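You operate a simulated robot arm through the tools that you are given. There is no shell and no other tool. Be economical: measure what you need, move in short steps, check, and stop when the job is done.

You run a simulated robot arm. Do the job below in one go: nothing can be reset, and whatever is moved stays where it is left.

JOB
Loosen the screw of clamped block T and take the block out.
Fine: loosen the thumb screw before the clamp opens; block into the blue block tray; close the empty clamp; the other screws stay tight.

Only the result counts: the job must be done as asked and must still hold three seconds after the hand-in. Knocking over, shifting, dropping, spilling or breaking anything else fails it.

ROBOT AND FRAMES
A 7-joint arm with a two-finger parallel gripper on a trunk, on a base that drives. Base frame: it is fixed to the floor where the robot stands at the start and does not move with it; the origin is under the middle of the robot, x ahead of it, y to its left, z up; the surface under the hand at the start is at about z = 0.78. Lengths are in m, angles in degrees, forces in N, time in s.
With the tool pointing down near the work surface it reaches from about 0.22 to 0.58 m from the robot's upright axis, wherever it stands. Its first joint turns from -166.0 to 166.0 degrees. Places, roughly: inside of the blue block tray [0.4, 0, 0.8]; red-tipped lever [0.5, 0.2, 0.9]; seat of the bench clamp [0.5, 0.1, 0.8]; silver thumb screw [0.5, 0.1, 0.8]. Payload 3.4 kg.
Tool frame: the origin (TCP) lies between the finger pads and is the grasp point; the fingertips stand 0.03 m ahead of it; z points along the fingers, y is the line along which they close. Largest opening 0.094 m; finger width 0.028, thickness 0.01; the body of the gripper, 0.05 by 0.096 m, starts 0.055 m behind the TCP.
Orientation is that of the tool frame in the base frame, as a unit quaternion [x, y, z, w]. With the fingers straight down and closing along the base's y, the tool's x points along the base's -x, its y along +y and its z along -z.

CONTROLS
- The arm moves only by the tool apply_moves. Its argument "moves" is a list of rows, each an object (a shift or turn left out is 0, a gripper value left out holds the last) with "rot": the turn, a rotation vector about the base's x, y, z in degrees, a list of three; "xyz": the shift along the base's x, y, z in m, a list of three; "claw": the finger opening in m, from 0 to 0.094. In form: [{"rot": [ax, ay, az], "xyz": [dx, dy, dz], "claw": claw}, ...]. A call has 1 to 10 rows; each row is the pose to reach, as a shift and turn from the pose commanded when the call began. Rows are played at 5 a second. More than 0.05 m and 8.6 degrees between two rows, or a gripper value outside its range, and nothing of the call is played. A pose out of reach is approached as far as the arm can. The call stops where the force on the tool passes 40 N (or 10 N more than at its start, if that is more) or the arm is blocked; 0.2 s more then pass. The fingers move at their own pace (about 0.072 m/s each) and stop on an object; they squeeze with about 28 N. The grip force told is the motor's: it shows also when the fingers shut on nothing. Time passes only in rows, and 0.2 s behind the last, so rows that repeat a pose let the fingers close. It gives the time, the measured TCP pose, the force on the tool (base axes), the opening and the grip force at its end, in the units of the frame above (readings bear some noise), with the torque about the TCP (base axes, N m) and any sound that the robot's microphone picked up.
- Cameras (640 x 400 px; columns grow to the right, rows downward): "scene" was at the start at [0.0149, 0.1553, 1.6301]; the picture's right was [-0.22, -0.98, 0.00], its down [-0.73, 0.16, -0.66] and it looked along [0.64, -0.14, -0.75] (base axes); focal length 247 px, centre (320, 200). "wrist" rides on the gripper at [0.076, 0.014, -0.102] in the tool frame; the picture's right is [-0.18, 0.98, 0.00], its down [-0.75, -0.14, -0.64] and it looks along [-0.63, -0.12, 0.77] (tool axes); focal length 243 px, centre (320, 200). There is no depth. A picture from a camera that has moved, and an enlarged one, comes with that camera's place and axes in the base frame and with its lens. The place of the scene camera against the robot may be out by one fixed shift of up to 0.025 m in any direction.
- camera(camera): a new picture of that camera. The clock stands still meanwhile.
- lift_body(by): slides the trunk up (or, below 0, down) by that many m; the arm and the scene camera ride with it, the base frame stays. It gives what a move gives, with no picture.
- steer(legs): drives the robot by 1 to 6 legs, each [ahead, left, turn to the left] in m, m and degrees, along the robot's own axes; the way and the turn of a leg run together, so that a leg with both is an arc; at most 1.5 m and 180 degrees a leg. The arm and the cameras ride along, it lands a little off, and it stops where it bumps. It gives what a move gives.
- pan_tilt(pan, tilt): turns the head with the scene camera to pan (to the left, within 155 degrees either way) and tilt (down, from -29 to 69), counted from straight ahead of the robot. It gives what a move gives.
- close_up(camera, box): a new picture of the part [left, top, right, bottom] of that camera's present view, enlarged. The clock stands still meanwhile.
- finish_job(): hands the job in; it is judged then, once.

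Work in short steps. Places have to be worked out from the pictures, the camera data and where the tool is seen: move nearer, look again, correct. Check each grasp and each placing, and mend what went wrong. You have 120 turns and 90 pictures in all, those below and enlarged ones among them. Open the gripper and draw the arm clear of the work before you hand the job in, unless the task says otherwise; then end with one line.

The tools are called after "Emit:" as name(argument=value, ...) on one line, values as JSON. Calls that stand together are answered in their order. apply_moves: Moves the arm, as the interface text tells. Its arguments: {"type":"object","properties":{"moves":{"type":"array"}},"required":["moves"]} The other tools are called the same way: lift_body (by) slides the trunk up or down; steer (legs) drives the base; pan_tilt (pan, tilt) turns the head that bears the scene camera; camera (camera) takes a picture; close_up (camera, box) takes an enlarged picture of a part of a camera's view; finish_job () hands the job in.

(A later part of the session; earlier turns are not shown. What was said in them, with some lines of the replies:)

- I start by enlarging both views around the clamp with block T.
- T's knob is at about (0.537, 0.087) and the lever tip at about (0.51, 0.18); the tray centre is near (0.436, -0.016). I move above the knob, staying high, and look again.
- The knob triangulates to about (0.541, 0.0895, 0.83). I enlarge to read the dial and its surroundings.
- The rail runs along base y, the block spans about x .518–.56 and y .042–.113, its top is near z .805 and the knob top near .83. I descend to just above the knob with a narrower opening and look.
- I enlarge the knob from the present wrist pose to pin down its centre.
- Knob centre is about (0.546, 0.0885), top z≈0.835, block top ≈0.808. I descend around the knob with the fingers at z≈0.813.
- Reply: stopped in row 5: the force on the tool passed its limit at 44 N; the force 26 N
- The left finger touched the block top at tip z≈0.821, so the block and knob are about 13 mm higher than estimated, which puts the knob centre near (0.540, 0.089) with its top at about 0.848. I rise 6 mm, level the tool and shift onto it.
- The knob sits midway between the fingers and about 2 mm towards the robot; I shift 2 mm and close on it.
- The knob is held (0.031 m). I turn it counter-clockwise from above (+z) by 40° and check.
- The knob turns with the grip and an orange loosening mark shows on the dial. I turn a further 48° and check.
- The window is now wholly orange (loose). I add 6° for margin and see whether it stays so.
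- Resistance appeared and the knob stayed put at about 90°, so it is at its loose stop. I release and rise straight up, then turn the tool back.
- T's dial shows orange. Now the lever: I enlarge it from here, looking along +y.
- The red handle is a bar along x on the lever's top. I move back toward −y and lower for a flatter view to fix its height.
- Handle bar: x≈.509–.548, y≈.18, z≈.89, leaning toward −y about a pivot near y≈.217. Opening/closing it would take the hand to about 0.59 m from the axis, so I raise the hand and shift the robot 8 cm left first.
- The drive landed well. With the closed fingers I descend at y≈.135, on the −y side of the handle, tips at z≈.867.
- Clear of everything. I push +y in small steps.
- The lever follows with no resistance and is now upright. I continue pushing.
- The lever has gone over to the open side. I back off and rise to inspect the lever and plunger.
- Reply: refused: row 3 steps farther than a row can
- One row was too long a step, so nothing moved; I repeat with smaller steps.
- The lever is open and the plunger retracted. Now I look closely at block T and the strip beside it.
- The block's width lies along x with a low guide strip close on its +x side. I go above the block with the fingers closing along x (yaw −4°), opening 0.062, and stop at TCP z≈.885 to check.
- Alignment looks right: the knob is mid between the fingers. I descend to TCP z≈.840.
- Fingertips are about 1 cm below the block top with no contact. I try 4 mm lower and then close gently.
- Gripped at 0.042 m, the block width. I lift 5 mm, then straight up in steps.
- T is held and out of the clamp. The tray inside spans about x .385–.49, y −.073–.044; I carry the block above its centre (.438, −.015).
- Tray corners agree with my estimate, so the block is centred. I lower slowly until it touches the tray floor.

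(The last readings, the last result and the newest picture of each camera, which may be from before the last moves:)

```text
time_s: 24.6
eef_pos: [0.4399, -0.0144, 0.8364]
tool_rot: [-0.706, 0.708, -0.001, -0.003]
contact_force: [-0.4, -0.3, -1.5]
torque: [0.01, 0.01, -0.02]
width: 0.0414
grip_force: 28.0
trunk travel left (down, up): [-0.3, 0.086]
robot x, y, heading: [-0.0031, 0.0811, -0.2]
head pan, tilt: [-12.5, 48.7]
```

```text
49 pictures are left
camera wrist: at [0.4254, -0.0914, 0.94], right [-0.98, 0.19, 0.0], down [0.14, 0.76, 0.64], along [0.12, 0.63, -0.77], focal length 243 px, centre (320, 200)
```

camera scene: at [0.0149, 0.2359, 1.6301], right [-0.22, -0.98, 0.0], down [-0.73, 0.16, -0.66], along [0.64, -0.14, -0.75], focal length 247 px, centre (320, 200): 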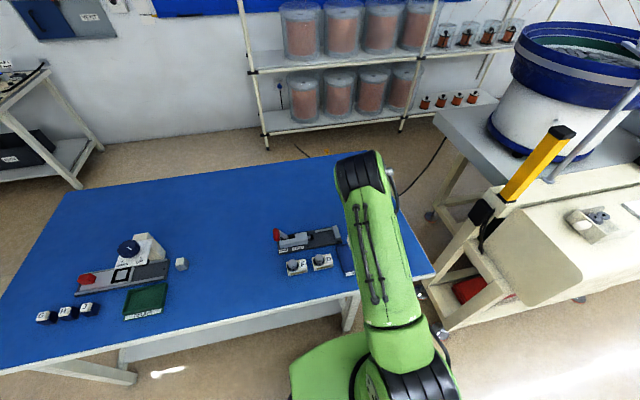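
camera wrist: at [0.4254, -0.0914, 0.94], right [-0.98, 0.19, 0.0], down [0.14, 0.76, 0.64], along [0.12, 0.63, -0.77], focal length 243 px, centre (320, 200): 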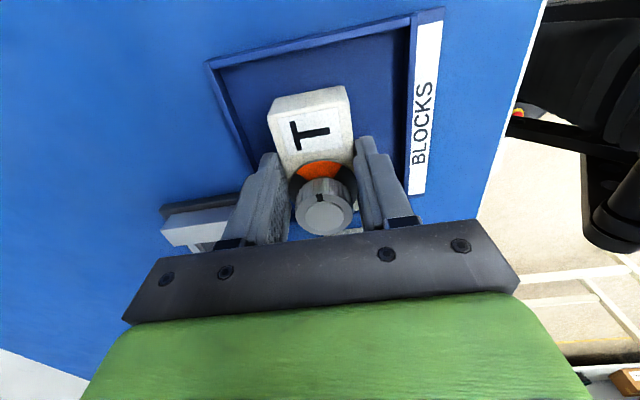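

No contact yet; I continue down in 2 mm steps.

Emit:
apply_moves(moves=[{"xyz": [0, 0, -0.002]}, {"xyz": [0, 0, -0.004]}, {"xyz": [0, 0, -0.006]}, {"xyz": [0, 0, -0.008]}])

```text
time_s: 25.6
eef_pos: [0.4399, -0.0147, 0.8297]
tool_rot: [-0.707, 0.707, -0.002, 0.0]
contact_force: [0.2, 0.1, 22.1]
torque: [0.07, 0.32, 0.0]
width: 0.0421
grip_force: 28.7
trunk travel left (down, up): [-0.3, 0.086]
robot x, y, heading: [-0.0011, 0.0824, -0.1]
head pan, tilt: [-12.5, 48.7]
```

The block rests on the floor (22 N up at z≈.83). I ease 1 mm, open to 0.058, and rise straight up.

Emit:
apply_moves(moves=[{"xyz": [0, 0, 0.001]}, {"xyz": [0, 0, 0.001], "claw": 0.05}, {"xyz": [0, 0, 0.001], "claw": 0.058}, {"xyz": [0, 0, 0.001], "claw": 0.058}, {"xyz": [0, 0, 0.03]}, {"xyz": [0, 0, 0.07]}, {"xyz": [0, 0, 0.11]}, {"xyz": [0, 0, 0.15]}, {"xyz": [0, 0, 0.18]}])

Emit:
camera(camera="wrist")

```text
time_s: 27.6
eef_pos: [0.4352, -0.0136, 1.0088]
tool_rot: [-0.707, 0.708, 0.0, -0.001]
contact_force: [-0.1, -0.5, -0.7]
torque: [0.03, -0.02, -0.01]
width: 0.058
grip_force: 0.0
trunk travel left (down, up): [-0.3, 0.086]
robot x, y, heading: [0.0039, 0.0798, 0.1]
head pan, tilt: [-12.5, 48.7]
```

```text
48 pictures are left
camera wrist: at [0.4231, -0.0906, 1.1124], right [-0.98, 0.19, 0.0], down [0.14, 0.76, 0.64], along [0.12, 0.63, -0.77], focal length 243 px, centre (320, 200)
```

wrist: 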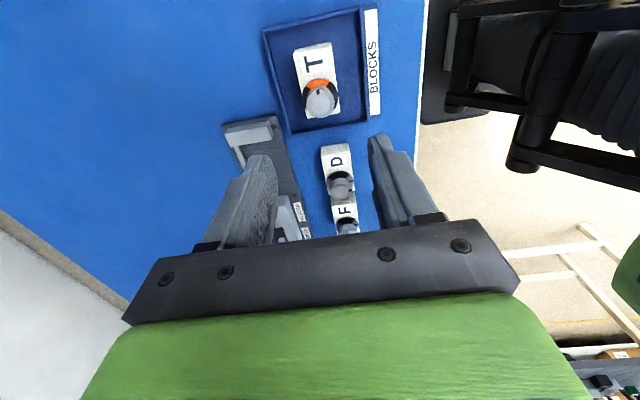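

T sits in the tray, dial orange. To close the lever I must get to its +y side (handle now ~y .258), so I shift the robot 6 cm further left for reach.

Emit:
steer(legs=[[0, 0.06, 0]])

Emit:
apply_moves(moves=[{"xyz": [0.01, 0.04, 0], "claw": 0.0}, {"xyz": [0.025, 0.08, 0]}, {"xyz": [0.04, 0.12, 0]}, {"xyz": [0.055, 0.16, 0]}, {"xyz": [0.07, 0.2, 0]}, {"xyz": [0.082, 0.24, 0]}, {"xyz": [0.09, 0.265, 0]}])

Emit:
camera(camera="wrist")

Emit:
camera(camera="scene")

```text
time_s: 28.5
eef_pos: [0.4394, 0.0456, 1.0068]
tool_rot: [-0.707, 0.707, -0.002, -0.003]
contact_force: [0.6, 0.6, 0.6]
torque: [-0.03, -0.01, 0.0]
width: 0.0581
grip_force: 0.1
trunk travel left (down, up): [-0.3, 0.086]
robot x, y, heading: [0.0023, 0.142, 0.2]
head pan, tilt: [-12.5, 48.7]
```

```text
time_s: 30.1
eef_pos: [0.528, 0.3116, 1.0076]
tool_rot: [-0.706, 0.708, 0.0, -0.001]
contact_force: [0.4, -0.2, 0.3]
torque: [0.01, -0.02, 0.03]
width: 0.0001
grip_force: 28.0
trunk travel left (down, up): [-0.3, 0.086]
robot x, y, heading: [0.0006, 0.1407, -0.1]
head pan, tilt: [-12.5, 48.7]
```

```text
47 pictures are left
camera wrist: at [0.5135, 0.2344, 1.1118], right [-0.98, 0.19, 0.0], down [0.14, 0.76, 0.64], along [0.12, 0.63, -0.77], focal length 243 px, centre (320, 200)
```

wrist: 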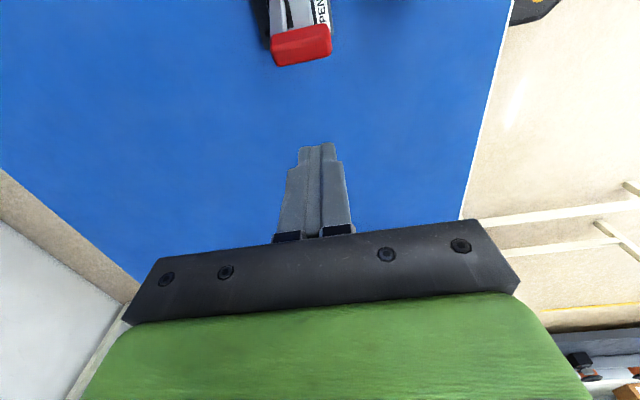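

```text
46 pictures are left
camera scene: at [0.0154, 0.2961, 1.63], right [-0.22, -0.98, 0.0], down [-0.73, 0.16, -0.66], along [0.64, -0.14, -0.75], focal length 247 px, centre (320, 200)
```

scene: 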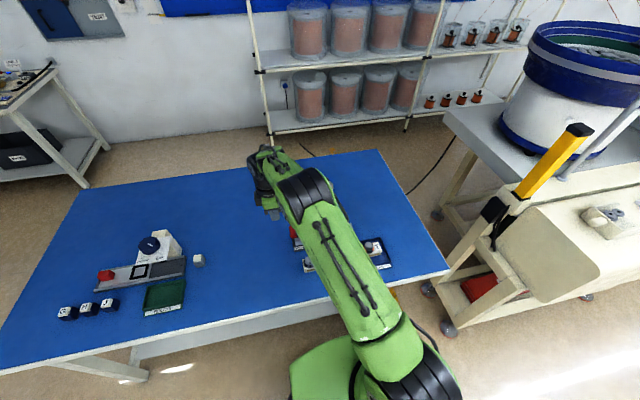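

Handle's +y face is at y≈.273, x .51–.56. I descend at y≈.31 with tips at z≈.862.

Emit:
apply_moves(moves=[{"xyz": [0.005, 0, -0.04]}, {"xyz": [0.005, 0, -0.08]}, {"xyz": [0.005, 0, -0.117]}, {"xyz": [0.005, 0, -0.117]}])

Emit:
apply_moves(moves=[{"xyz": [0, -0.012, 0]}, {"xyz": [0, -0.024, 0]}, {"xyz": [0, -0.036, 0]}, {"xyz": [0, -0.048, 0]}])

Emit:
camera(camera="wrist")

Emit:
close_up(camera="scene", box=[256, 200, 416, 300])

```text
time_s: 31.1
eef_pos: [0.5327, 0.3086, 0.8908]
tool_rot: [-0.707, 0.707, -0.001, -0.002]
contact_force: [0.3, -0.3, -0.2]
torque: [0.01, 0.0, -0.02]
width: 0.0
grip_force: 28.4
trunk travel left (down, up): [-0.3, 0.086]
robot x, y, heading: [0.0021, 0.1401, 0.1]
head pan, tilt: [-12.5, 48.7]
```

```text
time_s: 32.1
eef_pos: [0.5329, 0.2642, 0.8949]
tool_rot: [0.708, -0.706, 0.004, 0.0]
contact_force: [-3.3, 7.2, 25.1]
torque: [-0.36, 0.15, -0.16]
width: 0.0001
grip_force: 28.2
trunk travel left (down, up): [-0.3, 0.086]
robot x, y, heading: [0.0003, 0.1388, 0.0]
head pan, tilt: [-12.5, 48.7]
```

```text
45 pictures are left
camera wrist: at [0.5181, 0.1866, 0.9974], right [-0.98, 0.18, -0.01], down [0.14, 0.76, 0.64], along [0.12, 0.63, -0.77], focal length 243 px, centre (320, 200)
```

wrist: 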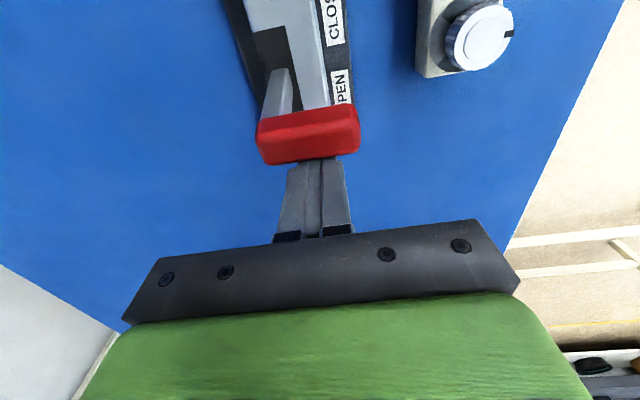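

```text
4.00 times, centred on (336, 250) of scene
camera zoom: at [0.0112, 0.2964, 1.6303], right [-0.22, -0.98, 0.0], down [-0.73, 0.16, -0.66], along [0.65, -0.14, -0.75], focal length 989 px, centre (256, 0)
```

zoom: 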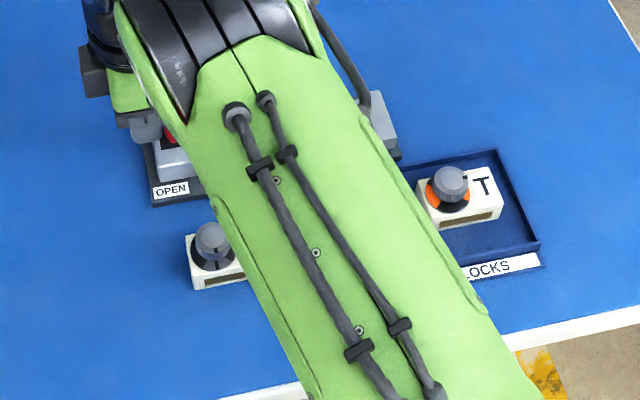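

The upward force shows the tips are riding on top of the handle, so it sits lower than I thought (~z .845). I back off, go lower, and look.

Emit:
apply_moves(moves=[{"xyz": [0, 0.005, 0.01]}, {"xyz": [0, 0.04, 0.01]}, {"xyz": [0, 0.06, 0]}, {"xyz": [0, 0.06, -0.03]}, {"xyz": [0, 0.06, -0.04]}])

Emit:
camera(camera="wrist")

Emit:
close_up(camera="scene", box=[256, 190, 352, 250])

```text
time_s: 33.3
eef_pos: [0.5335, 0.3219, 0.8494]
tool_rot: [-0.707, 0.708, -0.001, -0.002]
contact_force: [0.4, -0.1, 0.0]
torque: [0.01, -0.03, -0.03]
width: 0.0
grip_force: 28.7
trunk travel left (down, up): [-0.3, 0.086]
robot x, y, heading: [0.0024, 0.1404, 0.1]
head pan, tilt: [-12.5, 48.7]
```

```text
43 pictures are left
camera wrist: at [0.5194, 0.2454, 0.9544], right [-0.98, 0.19, 0.0], down [0.14, 0.76, 0.64], along [0.12, 0.63, -0.77], focal length 243 px, centre (320, 200)
```

wrist: 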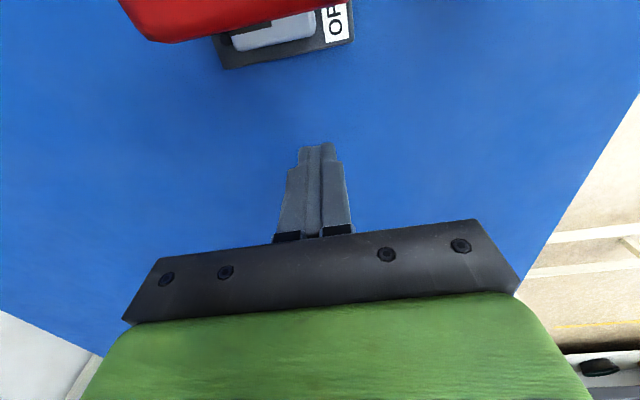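

```text
6.67 times, centred on (304, 220) of scene
camera zoom: at [0.0149, 0.2955, 1.6301], right [-0.22, -0.98, 0.0], down [-0.73, 0.16, -0.66], along [0.64, -0.14, -0.75], focal length 1649 px, centre (427, 67)
```

zoom: 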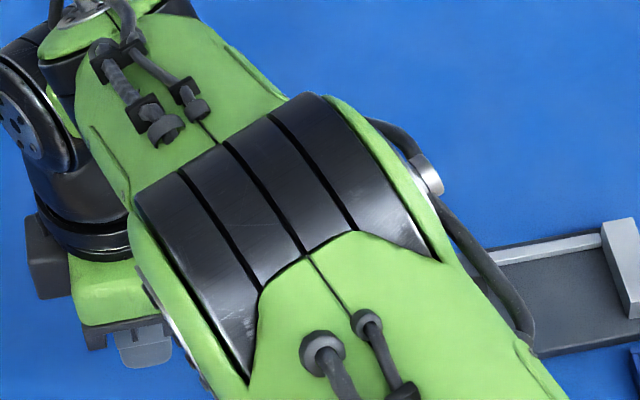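

The red handle is now nearer upright (edge y≈.247, z≈.886): the push had been working, the lift force being friction. I return to z≈.897 and continue pushing −y, checking as I go.

Emit:
apply_moves(moves=[{"xyz": [0, 0, 0.03]}, {"xyz": [0, 0, 0.05]}, {"xyz": [0, -0.02, 0.05]}, {"xyz": [0, -0.04, 0.05]}, {"xyz": [0, -0.055, 0.05]}])

Emit:
camera(camera="wrist")

```text
time_s: 34.5
eef_pos: [0.533, 0.2676, 0.9029]
tool_rot: [-0.706, 0.708, 0.0, -0.002]
contact_force: [-0.4, -0.5, 0.0]
torque: [-0.02, 0.01, -0.02]
width: 0.0003
grip_force: 28.2
trunk travel left (down, up): [-0.3, 0.086]
robot x, y, heading: [-0.0021, 0.1393, 0.1]
head pan, tilt: [-12.5, 48.7]
```

```text
41 pictures are left
camera wrist: at [0.5179, 0.1903, 1.0058], right [-0.98, 0.19, 0.0], down [0.14, 0.76, 0.64], along [0.12, 0.63, -0.77], focal length 243 px, centre (320, 200)
```

wrist: 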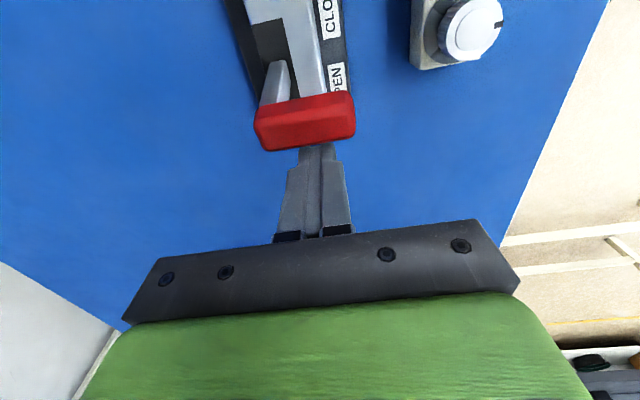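

The fingers are just behind the handle (edge y≈.247). I push on −y, slightly lower.

Emit:
apply_moves(moves=[{"xyz": [0, -0.004, -0.006]}, {"xyz": [0, -0.012, -0.006]}, {"xyz": [0, -0.02, -0.006]}, {"xyz": [0, -0.028, -0.006]}, {"xyz": [0, -0.036, -0.006]}])

Emit:
camera(camera="wrist")

```text
time_s: 35.7
eef_pos: [0.532, 0.2305, 0.8934]
tool_rot: [-0.707, 0.707, -0.002, -0.003]
contact_force: [-0.5, 0.2, 0.6]
torque: [0.04, -0.03, 0.01]
width: 0.0
grip_force: 27.4
trunk travel left (down, up): [-0.3, 0.086]
robot x, y, heading: [-0.0004, 0.1394, -0.2]
head pan, tilt: [-12.5, 48.7]
```

```text
40 pictures are left
camera wrist: at [0.5181, 0.1543, 0.9979], right [-0.98, 0.19, 0.0], down [0.14, 0.76, 0.64], along [0.12, 0.63, -0.77], focal length 243 px, centre (320, 200)
```

wrist: 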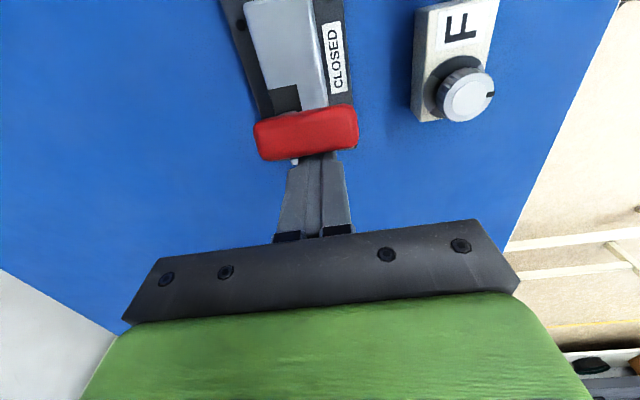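

The lever follows, with the handle near upright. I push on to the closed end, in two short stretches guarded by the force stop.

Emit:
apply_moves(moves=[{"xyz": [0, -0.008, 0]}, {"xyz": [0, -0.016, 0]}, {"xyz": [0, -0.022, 0]}, {"xyz": [0, -0.026, 0]}])

Emit:
camera(camera="wrist")

Emit:
camera(camera="scene")

```text
time_s: 36.7
eef_pos: [0.5323, 0.2142, 0.8939]
tool_rot: [0.709, -0.705, -0.001, 0.001]
contact_force: [-3.0, 20.8, 2.0]
torque: [0.46, 0.2, -0.07]
width: 0.0
grip_force: 28.0
trunk travel left (down, up): [-0.3, 0.086]
robot x, y, heading: [0.0015, 0.1399, -0.0]
head pan, tilt: [-12.5, 48.7]
```

```text
39 pictures are left
camera wrist: at [0.5187, 0.1361, 0.998], right [-0.98, 0.18, 0.0], down [0.14, 0.75, 0.64], along [0.11, 0.63, -0.77], focal length 243 px, centre (320, 200)
```

wrist: 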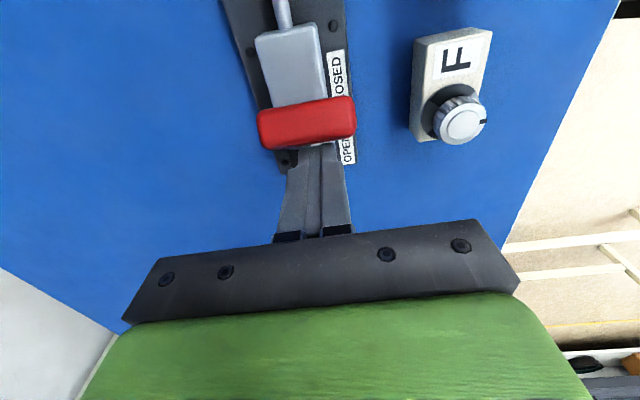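

```text
38 pictures are left
camera scene: at [0.014, 0.2996, 1.6298], right [-0.22, -0.98, 0.0], down [-0.73, 0.16, -0.66], along [0.64, -0.14, -0.75], focal length 247 px, centre (320, 200)
```

scene: 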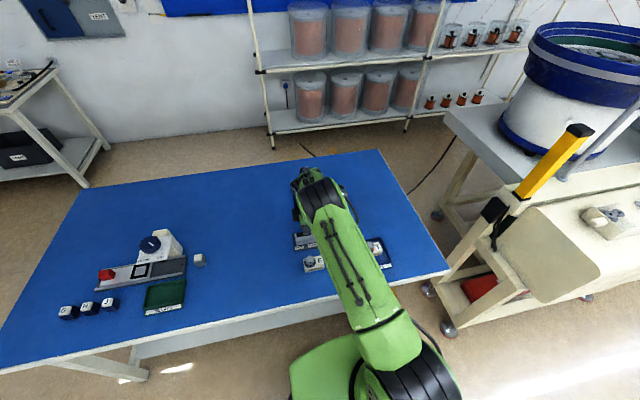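

The push meets a firm stop (21 N) with the plunger extended, so the lever seems closed. I back off, rise and compare with the first picture.

Emit:
apply_moves(moves=[{"xyz": [0, 0.02, 0]}, {"xyz": [0, 0.03, 0.03]}, {"xyz": [-0.01, 0.03, 0.07]}, {"xyz": [-0.04, 0.05, 0.1]}, {"xyz": [-0.07, 0.08, 0.12]}, {"xyz": [-0.1, 0.11, 0.14]}, {"xyz": [-0.13, 0.14, 0.15]}, {"xyz": [-0.13, 0.17, 0.17]}])

Emit:
close_up(camera="scene", box=[272, 190, 432, 290])

```text
time_s: 38.5
eef_pos: [0.404, 0.377, 1.0655]
tool_rot: [-0.706, 0.708, -0.002, -0.003]
contact_force: [-0.5, 0.0, -0.1]
torque: [0.0, 0.01, 0.02]
width: 0.0002
grip_force: 28.1
trunk travel left (down, up): [-0.3, 0.086]
robot x, y, heading: [-0.0017, 0.1401, 0.3]
head pan, tilt: [-12.5, 48.7]
```

```text
4.00 times, centred on (352, 240) of scene
camera zoom: at [0.0153, 0.2964, 1.63], right [-0.22, -0.98, 0.0], down [-0.73, 0.16, -0.66], along [0.64, -0.14, -0.75], focal length 989 px, centre (192, 40)
```

zoom: 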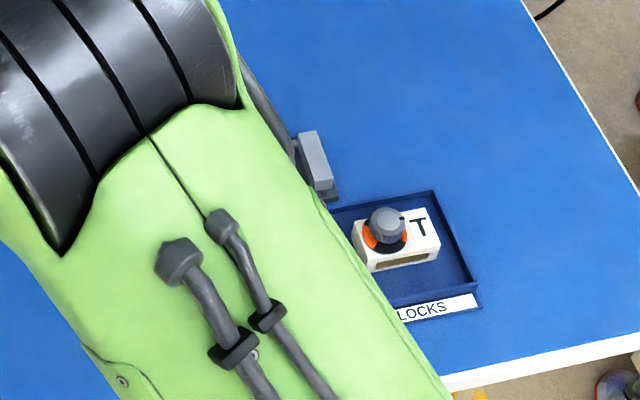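

T lies well inside the tray. I swing the arm further left so the scene camera sees the clamp.

Emit:
apply_moves(moves=[{"xyz": [-0.02, 0.04, 0.01], "claw": 0.03}, {"xyz": [-0.04, 0.08, 0.02], "claw": 0.05}, {"xyz": [-0.06, 0.12, 0.03]}, {"xyz": [-0.08, 0.16, 0.04]}, {"xyz": [-0.1, 0.2, 0.05]}])

Emit:
close_up(camera="scene", box=[272, 190, 432, 290])

```text
time_s: 39.7
eef_pos: [0.3027, 0.5799, 1.1162]
tool_rot: [-0.706, 0.708, -0.001, -0.002]
contact_force: [0.0, 0.8, 0.8]
torque: [-0.04, -0.02, -0.01]
width: 0.0501
grip_force: 0.1
trunk travel left (down, up): [-0.3, 0.086]
robot x, y, heading: [0.0024, 0.1414, 0.0]
head pan, tilt: [-12.5, 48.7]
```

```text
4.00 times, centred on (352, 240) of scene
camera zoom: at [0.0142, 0.2976, 1.6299], right [-0.22, -0.98, 0.0], down [-0.73, 0.16, -0.66], along [0.64, -0.14, -0.75], focal length 989 px, centre (192, 40)
```

zoom: 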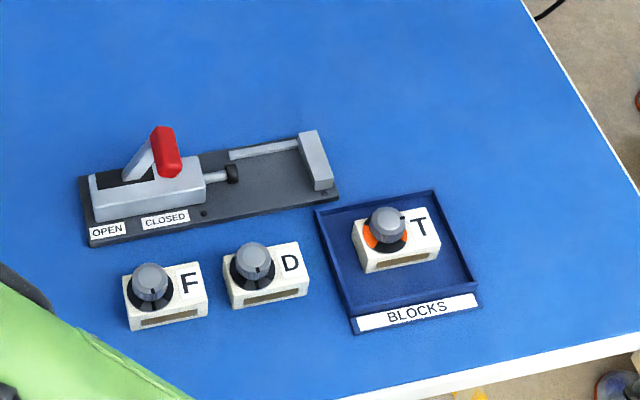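

The clamp looks closed; I enlarge to compare with the original closed state at the same magnification.

Emit:
close_up(camera="scene", box=[282, 195, 378, 255])

```text
6.67 times, centred on (330, 225) of scene
camera zoom: at [0.0142, 0.2976, 1.6299], right [-0.22, -0.98, 0.0], down [-0.73, 0.16, -0.66], along [0.64, -0.14, -0.75], focal length 1649 px, centre (253, 33)
```

zoom: 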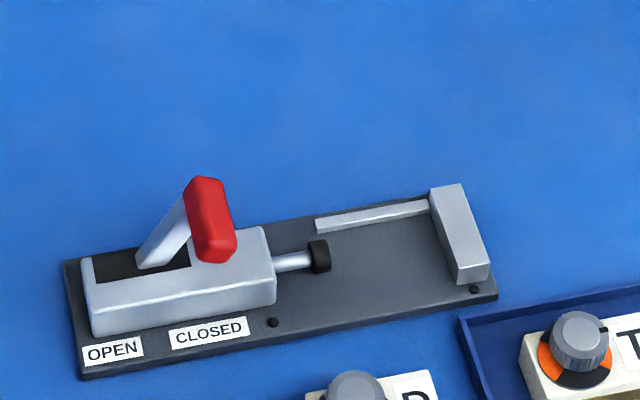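

Plunger extension and lever angle match the original closed state, T is in the tray with its screw loose, and D and F are untouched with pointers at tight. The gripper is open and clear, so I hand in.

Emit:
finish_job()

```text
The job is handed in.
```

I loosened T's thumb screw to its stop before opening the clamp, put the block in the blue tray and closed the empty clamp again. The final picture shows blocks D and F where they were, with their screws still tight, and the arm drawn clear with the gripper open. I drove the robot about 14 cm left to reach the lever.
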